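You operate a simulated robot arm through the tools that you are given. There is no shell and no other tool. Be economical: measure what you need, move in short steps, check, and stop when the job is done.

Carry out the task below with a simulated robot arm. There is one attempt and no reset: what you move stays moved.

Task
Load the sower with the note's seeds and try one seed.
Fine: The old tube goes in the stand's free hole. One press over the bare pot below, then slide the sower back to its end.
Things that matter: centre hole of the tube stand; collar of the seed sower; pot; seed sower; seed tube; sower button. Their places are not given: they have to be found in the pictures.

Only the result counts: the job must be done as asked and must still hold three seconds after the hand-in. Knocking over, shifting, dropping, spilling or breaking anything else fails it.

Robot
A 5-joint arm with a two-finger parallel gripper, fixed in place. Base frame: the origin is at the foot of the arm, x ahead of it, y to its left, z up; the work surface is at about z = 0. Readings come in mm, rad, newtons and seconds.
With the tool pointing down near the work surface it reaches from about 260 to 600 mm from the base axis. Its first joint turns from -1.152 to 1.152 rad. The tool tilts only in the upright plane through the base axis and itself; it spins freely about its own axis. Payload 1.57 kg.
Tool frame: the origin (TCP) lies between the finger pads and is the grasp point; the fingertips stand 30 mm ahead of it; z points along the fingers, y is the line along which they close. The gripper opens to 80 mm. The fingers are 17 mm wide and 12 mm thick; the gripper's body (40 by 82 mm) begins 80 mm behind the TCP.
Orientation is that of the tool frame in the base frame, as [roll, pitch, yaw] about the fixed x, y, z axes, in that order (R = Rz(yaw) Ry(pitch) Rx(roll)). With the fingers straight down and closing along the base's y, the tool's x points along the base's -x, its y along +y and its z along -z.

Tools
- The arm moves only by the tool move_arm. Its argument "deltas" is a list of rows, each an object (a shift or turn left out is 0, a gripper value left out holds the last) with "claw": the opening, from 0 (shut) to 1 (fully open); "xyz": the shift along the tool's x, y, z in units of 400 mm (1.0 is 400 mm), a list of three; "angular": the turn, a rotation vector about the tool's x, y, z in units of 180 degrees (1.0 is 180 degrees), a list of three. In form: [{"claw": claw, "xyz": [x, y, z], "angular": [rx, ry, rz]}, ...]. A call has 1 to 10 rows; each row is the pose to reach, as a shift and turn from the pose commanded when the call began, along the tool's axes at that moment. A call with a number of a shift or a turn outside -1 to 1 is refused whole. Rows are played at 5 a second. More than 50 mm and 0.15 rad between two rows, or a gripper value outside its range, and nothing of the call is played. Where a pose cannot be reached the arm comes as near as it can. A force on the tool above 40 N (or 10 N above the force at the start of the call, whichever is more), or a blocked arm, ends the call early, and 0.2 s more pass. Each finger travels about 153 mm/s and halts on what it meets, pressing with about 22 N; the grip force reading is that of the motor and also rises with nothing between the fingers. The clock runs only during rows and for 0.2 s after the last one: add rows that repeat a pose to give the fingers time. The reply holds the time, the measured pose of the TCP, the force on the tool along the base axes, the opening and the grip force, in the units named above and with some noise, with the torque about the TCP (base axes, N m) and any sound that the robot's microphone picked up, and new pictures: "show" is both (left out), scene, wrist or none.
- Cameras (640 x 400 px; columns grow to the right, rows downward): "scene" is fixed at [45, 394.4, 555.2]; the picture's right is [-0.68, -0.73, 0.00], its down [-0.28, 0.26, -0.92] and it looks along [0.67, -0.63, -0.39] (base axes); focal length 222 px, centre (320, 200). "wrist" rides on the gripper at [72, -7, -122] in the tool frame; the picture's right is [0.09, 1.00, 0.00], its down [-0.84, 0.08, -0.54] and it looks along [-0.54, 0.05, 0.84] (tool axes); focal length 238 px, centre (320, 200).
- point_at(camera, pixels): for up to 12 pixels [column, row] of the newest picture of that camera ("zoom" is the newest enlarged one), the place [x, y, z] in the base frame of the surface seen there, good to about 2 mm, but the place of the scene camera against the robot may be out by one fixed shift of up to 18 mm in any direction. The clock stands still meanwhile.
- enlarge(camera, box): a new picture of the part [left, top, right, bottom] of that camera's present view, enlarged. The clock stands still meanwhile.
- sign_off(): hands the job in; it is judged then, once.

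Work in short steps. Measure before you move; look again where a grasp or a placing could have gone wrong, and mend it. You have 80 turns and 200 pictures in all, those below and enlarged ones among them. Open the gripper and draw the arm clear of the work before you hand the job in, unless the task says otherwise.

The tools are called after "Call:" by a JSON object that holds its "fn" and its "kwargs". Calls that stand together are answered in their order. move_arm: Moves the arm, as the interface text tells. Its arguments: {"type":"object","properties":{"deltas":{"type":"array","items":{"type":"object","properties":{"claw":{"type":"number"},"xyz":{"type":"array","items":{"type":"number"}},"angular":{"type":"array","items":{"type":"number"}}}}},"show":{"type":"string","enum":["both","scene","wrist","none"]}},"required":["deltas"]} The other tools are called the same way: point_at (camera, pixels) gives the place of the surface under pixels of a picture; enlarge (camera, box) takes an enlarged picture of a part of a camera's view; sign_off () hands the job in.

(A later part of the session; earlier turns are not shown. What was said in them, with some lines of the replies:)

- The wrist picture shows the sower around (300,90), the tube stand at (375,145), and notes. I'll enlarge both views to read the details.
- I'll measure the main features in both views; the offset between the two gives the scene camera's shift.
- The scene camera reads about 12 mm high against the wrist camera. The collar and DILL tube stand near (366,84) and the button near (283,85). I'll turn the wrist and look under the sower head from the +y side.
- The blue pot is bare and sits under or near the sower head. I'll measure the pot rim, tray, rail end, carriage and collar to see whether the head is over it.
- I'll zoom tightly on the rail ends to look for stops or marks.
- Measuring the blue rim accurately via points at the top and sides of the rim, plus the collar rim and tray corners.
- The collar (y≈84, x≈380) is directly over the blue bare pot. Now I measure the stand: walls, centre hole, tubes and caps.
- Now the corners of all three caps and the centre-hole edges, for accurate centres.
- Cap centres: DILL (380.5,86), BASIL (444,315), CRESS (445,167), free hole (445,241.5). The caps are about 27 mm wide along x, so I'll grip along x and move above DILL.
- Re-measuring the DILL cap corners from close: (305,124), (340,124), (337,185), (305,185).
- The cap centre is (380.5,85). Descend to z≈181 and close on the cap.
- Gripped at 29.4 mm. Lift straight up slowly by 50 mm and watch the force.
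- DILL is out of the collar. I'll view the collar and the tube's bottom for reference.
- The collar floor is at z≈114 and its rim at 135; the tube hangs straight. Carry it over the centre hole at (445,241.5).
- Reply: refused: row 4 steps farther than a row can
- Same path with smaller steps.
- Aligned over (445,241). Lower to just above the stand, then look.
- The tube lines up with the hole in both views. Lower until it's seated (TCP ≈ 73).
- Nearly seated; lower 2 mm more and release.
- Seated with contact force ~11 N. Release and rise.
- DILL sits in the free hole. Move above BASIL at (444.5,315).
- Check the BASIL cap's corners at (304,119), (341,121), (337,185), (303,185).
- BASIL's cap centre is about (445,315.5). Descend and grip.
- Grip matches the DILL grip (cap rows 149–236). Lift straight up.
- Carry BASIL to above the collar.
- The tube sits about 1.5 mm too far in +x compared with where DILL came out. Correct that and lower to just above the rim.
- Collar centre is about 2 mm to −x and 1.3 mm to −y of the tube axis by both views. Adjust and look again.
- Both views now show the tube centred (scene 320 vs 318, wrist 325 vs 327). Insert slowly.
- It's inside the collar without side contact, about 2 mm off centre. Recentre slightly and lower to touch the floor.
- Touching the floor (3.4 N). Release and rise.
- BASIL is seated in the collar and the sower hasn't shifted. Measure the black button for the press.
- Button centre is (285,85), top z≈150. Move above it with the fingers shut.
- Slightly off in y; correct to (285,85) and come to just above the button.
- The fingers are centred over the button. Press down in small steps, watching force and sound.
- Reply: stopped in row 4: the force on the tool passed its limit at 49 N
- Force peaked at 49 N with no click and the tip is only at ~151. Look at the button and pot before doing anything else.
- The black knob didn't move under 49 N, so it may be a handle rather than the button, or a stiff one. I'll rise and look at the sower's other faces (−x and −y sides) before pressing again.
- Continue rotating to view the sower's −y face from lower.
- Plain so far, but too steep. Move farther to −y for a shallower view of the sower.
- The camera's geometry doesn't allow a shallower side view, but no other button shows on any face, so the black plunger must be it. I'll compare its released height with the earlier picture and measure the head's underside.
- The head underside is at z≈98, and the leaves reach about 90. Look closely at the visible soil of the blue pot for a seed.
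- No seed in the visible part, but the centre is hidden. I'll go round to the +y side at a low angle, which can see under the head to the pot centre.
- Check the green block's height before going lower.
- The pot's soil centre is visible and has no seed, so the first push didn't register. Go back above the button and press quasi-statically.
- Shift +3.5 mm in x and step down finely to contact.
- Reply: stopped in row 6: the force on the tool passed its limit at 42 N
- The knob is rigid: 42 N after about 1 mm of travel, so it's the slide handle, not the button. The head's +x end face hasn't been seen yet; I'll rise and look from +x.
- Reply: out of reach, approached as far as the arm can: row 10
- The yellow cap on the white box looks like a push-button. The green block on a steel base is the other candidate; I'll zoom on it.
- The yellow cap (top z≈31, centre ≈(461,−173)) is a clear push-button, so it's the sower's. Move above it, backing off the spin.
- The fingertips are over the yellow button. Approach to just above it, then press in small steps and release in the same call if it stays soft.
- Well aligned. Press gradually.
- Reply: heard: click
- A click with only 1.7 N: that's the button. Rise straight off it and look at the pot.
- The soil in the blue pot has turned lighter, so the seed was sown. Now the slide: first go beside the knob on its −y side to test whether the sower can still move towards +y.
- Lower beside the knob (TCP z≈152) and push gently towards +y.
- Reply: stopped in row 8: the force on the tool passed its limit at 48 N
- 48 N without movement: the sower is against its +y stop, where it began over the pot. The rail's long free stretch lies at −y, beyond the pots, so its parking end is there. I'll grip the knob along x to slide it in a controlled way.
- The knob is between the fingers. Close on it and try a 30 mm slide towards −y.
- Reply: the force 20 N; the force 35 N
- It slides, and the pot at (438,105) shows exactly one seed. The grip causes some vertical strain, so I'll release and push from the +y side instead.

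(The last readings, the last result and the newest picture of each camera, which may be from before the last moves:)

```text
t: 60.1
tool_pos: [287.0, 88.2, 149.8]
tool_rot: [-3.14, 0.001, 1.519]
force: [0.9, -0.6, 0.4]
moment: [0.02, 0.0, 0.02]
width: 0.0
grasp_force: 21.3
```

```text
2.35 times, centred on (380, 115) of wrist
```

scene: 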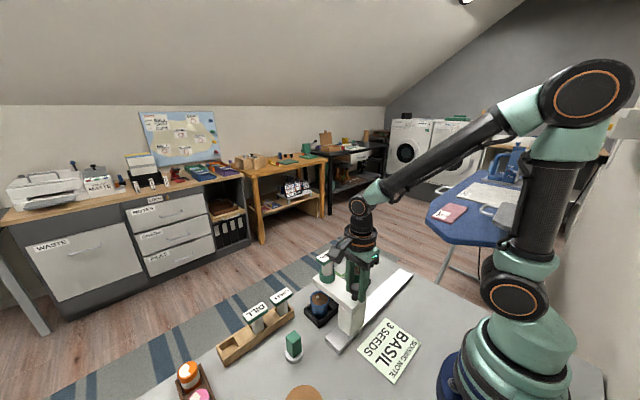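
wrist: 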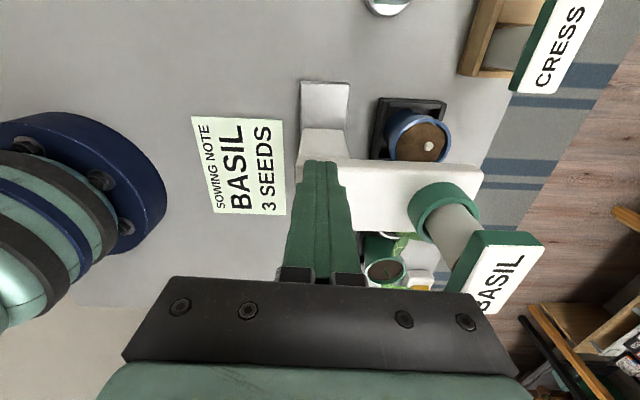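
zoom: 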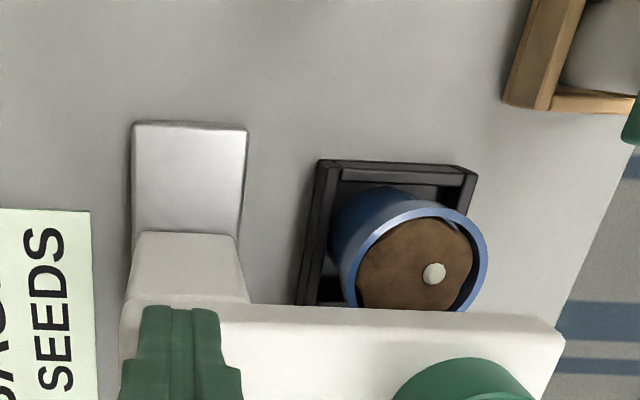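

Exactly one seed on the soil. Now push the knob steadily towards −y.

Call:
{"fn": "move_arm", "kwargs": {"deltas": [{"xyz": [-0.02, 0.001, 0]}, {"xyz": [-0.045, 0.0023, 0]}, {"xyz": [-0.08, 0.0042, 0]}, {"xyz": [-0.115, 0.006, 0]}, {"xyz": [-0.15, 0.0078, 0]}, {"xyz": [-0.185, 0.0096, 0]}, {"xyz": [-0.22, 0.0114, 0]}, {"xyz": [-0.255, 0.0133, 0]}, {"xyz": [-0.285, 0.0148, 0]}, {"xyz": [-0.305, 0.0159, 0]}], "show": "both"}}

```text
t: 62.3
tool_pos: [289.1, -32.8, 149.1]
tool_rot: [-3.139, 0.0, 1.522]
force: [-0.4, 1.0, 1.2]
moment: [-0.02, -0.02, -0.01]
width: 0.0
grasp_force: 21.4
```

scene: 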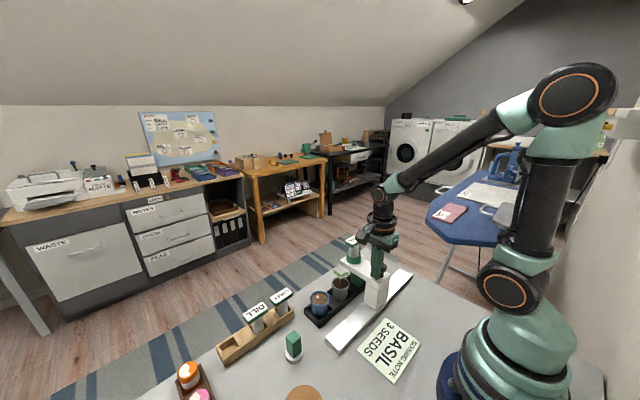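
wrist: 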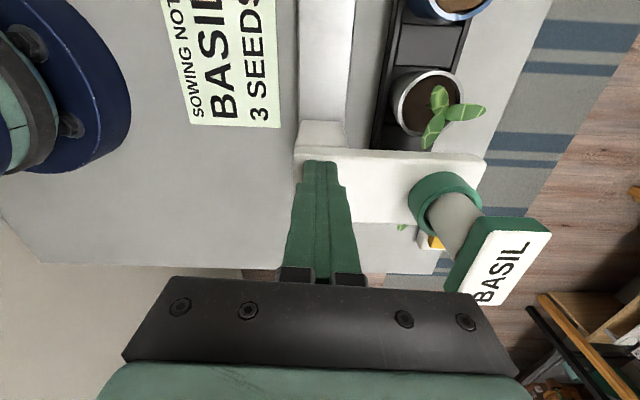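

Sliding smoothly, seedlings untouched. Continue.

Call:
{"fn": "move_arm", "kwargs": {"deltas": [{"xyz": [-0.03, -0.001, 0]}, {"xyz": [-0.065, 0.0, 0]}, {"xyz": [-0.1, 0.002, 0]}, {"xyz": [-0.135, 0.004, 0]}, {"xyz": [-0.17, 0.006, 0]}, {"xyz": [-0.205, 0.0077, 0]}, {"xyz": [-0.24, 0.0095, 0]}, {"xyz": [-0.275, 0.0113, 0]}, {"xyz": [-0.305, 0.013, 0]}, {"xyz": [-0.325, 0.014, 0]}], "show": "both"}}

```text
t: 64.5
tool_pos: [285.9, -163.3, 150.1]
tool_rot: [3.141, -0.002, 1.52]
force: [0.6, 0.0, -1.1]
moment: [0.03, 0.02, 0.0]
width: 0.0
grasp_force: 20.9
```

scene: 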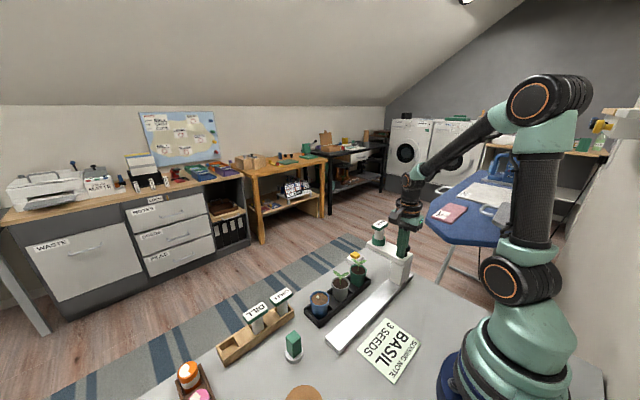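
wrist: 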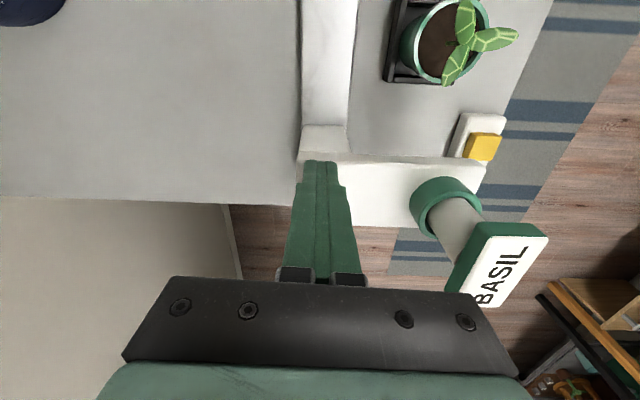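

The sower is past the pots, at about y=−187. Push slowly until it meets its end stop.

Call:
{"fn": "move_arm", "kwargs": {"deltas": [{"xyz": [-0.02, 0.001, 0]}, {"xyz": [-0.04, 0.002, 0]}, {"xyz": [-0.055, 0.003, 0]}, {"xyz": [-0.07, 0.0037, 0]}, {"xyz": [-0.08, 0.0042, 0]}, {"xyz": [-0.0875, 0.0046, 0]}, {"xyz": [-0.095, 0.005, 0]}, {"xyz": [-0.1025, 0.0054, 0]}, {"xyz": [-0.11, 0.0058, 0]}, {"xyz": [-0.1175, 0.0062, 0]}], "show": "both"}}

```text
t: 65.0
tool_pos: [286.1, -165.8, 151.4]
tool_rot: [-3.131, -0.005, 1.53]
force: [1.7, 5.2, 0.8]
moment: [-0.01, 0.02, 0.03]
width: 0.1
grasp_force: 21.4
stopped in row 2: the force on the tool passed its limit at 57 N (the readings are from after the stop); the commanded pose is now the measured one
```

scene: 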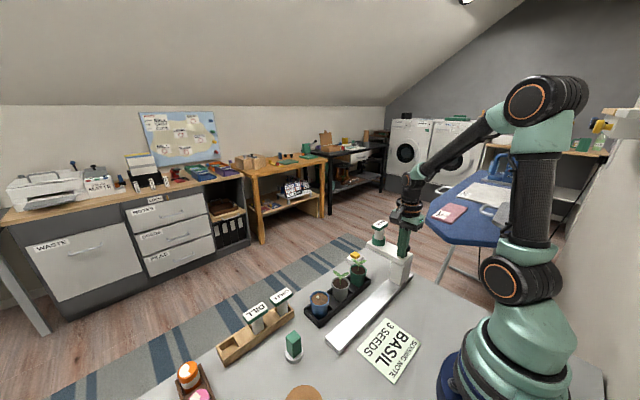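
wrist: 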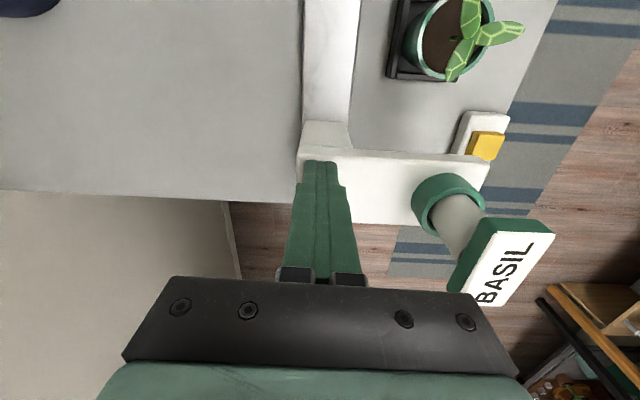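

It stopped hard at about sower y≈−190. Verify visually whether this is the stop or an obstruction.

Call:
{"fn": "enlarge", "kwargs": {"camera": "scene", "box": [330, 210, 430, 310]}}

Call:
{"fn": "point_at", "kwargs": {"camera": "zoom", "pixels": [[300, 250], [360, 250], [338, 180], [310, 300], [205, 100]]}}

```text
4.00 times, centred on (380, 260) of scene
```

zoom: 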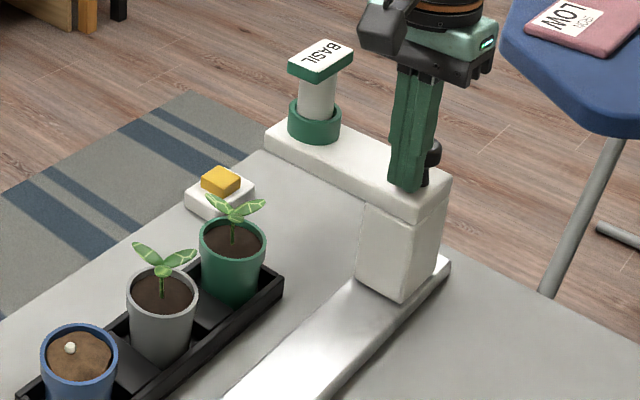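

```text
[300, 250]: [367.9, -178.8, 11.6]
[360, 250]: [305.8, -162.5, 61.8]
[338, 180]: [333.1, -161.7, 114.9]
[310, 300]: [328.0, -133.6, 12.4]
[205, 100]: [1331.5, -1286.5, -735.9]
```

The sower is at the rail's parking end, the tube is seated, and the pot holds one seed. Back off and rise clear.

Call:
{"fn": "move_arm", "kwargs": {"deltas": [{"xyz": [0.02, 0, 0]}, {"xyz": [0.03, 0, -0.05]}, {"xyz": [0.03, 0, -0.15]}, {"claw": 0.8, "xyz": [0.03, 0, -0.27]}, {"xyz": [0.12, 0, -0.3]}, {"xyz": [0.22, 0, -0.33]}, {"xyz": [0.32, 0, -0.36]}, {"xyz": [0.32, 0, -0.36]}], "show": "both"}}

Call:
{"fn": "enlarge", "kwargs": {"camera": "scene", "box": [200, 220, 430, 360]}}

```text
t: 66.8
tool_pos: [294.2, -40.0, 296.0]
tool_rot: [-3.132, 0.0, 1.53]
force: [-0.1, -0.8, -0.1]
moment: [-0.01, 0.02, -0.03]
width: 63.8
grasp_force: 0.0
```

scene: 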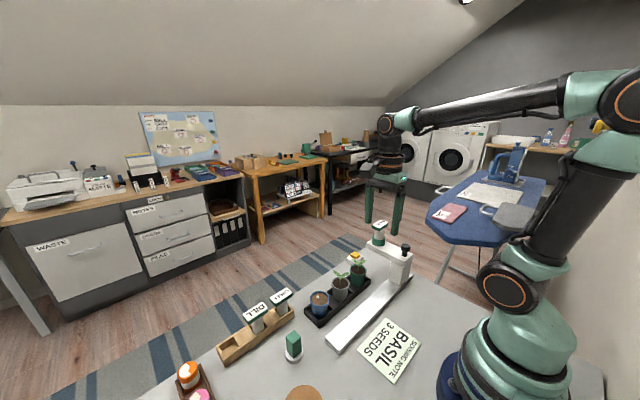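
wrist: 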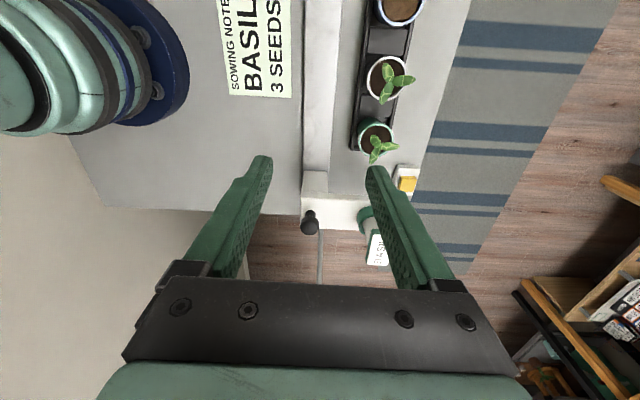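

```text
2.78 times, centred on (315, 290) of scene
```

zoom: 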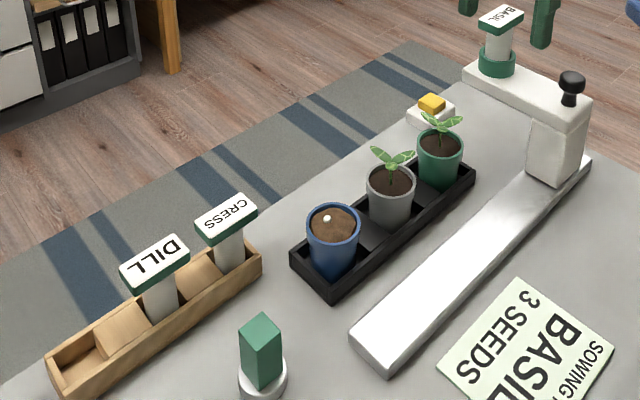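

The pictures show DILL in the centre hole, BASIL in the collar, one seed in the blue pot, and the sower at the parking end. The gripper is open and clear, so I hand in.

Call:
{"fn": "sign_off", "kwargs": {}}

```text
The job is handed in.
```

I handed the job in with all the steps done, but I had to guess which end of the rail you meant by the sower's "end".

- **Tubes:** the old DILL tube is in the stand's centre hole, and BASIL is seated in the sower's collar.
- **Seed:** I pressed the button once. It clicked, and the blue pot now has one seed in it.
- **Button:** it turned out to be the yellow cap on the white box. I first pushed down twice, with over 40 N, on the black knob, which is the slide handle. No seed dropped and I saw no damage.
- **Sower's end:** it started against the stop over the blue pot, so I took "its end" to be the other stop, clear of all the pots. I slid it there until it stopped. If you meant the stop it started from, it's now at the wrong end.

The seedlings and the other tools look undisturbed, and the gripper is open and clear of the work.
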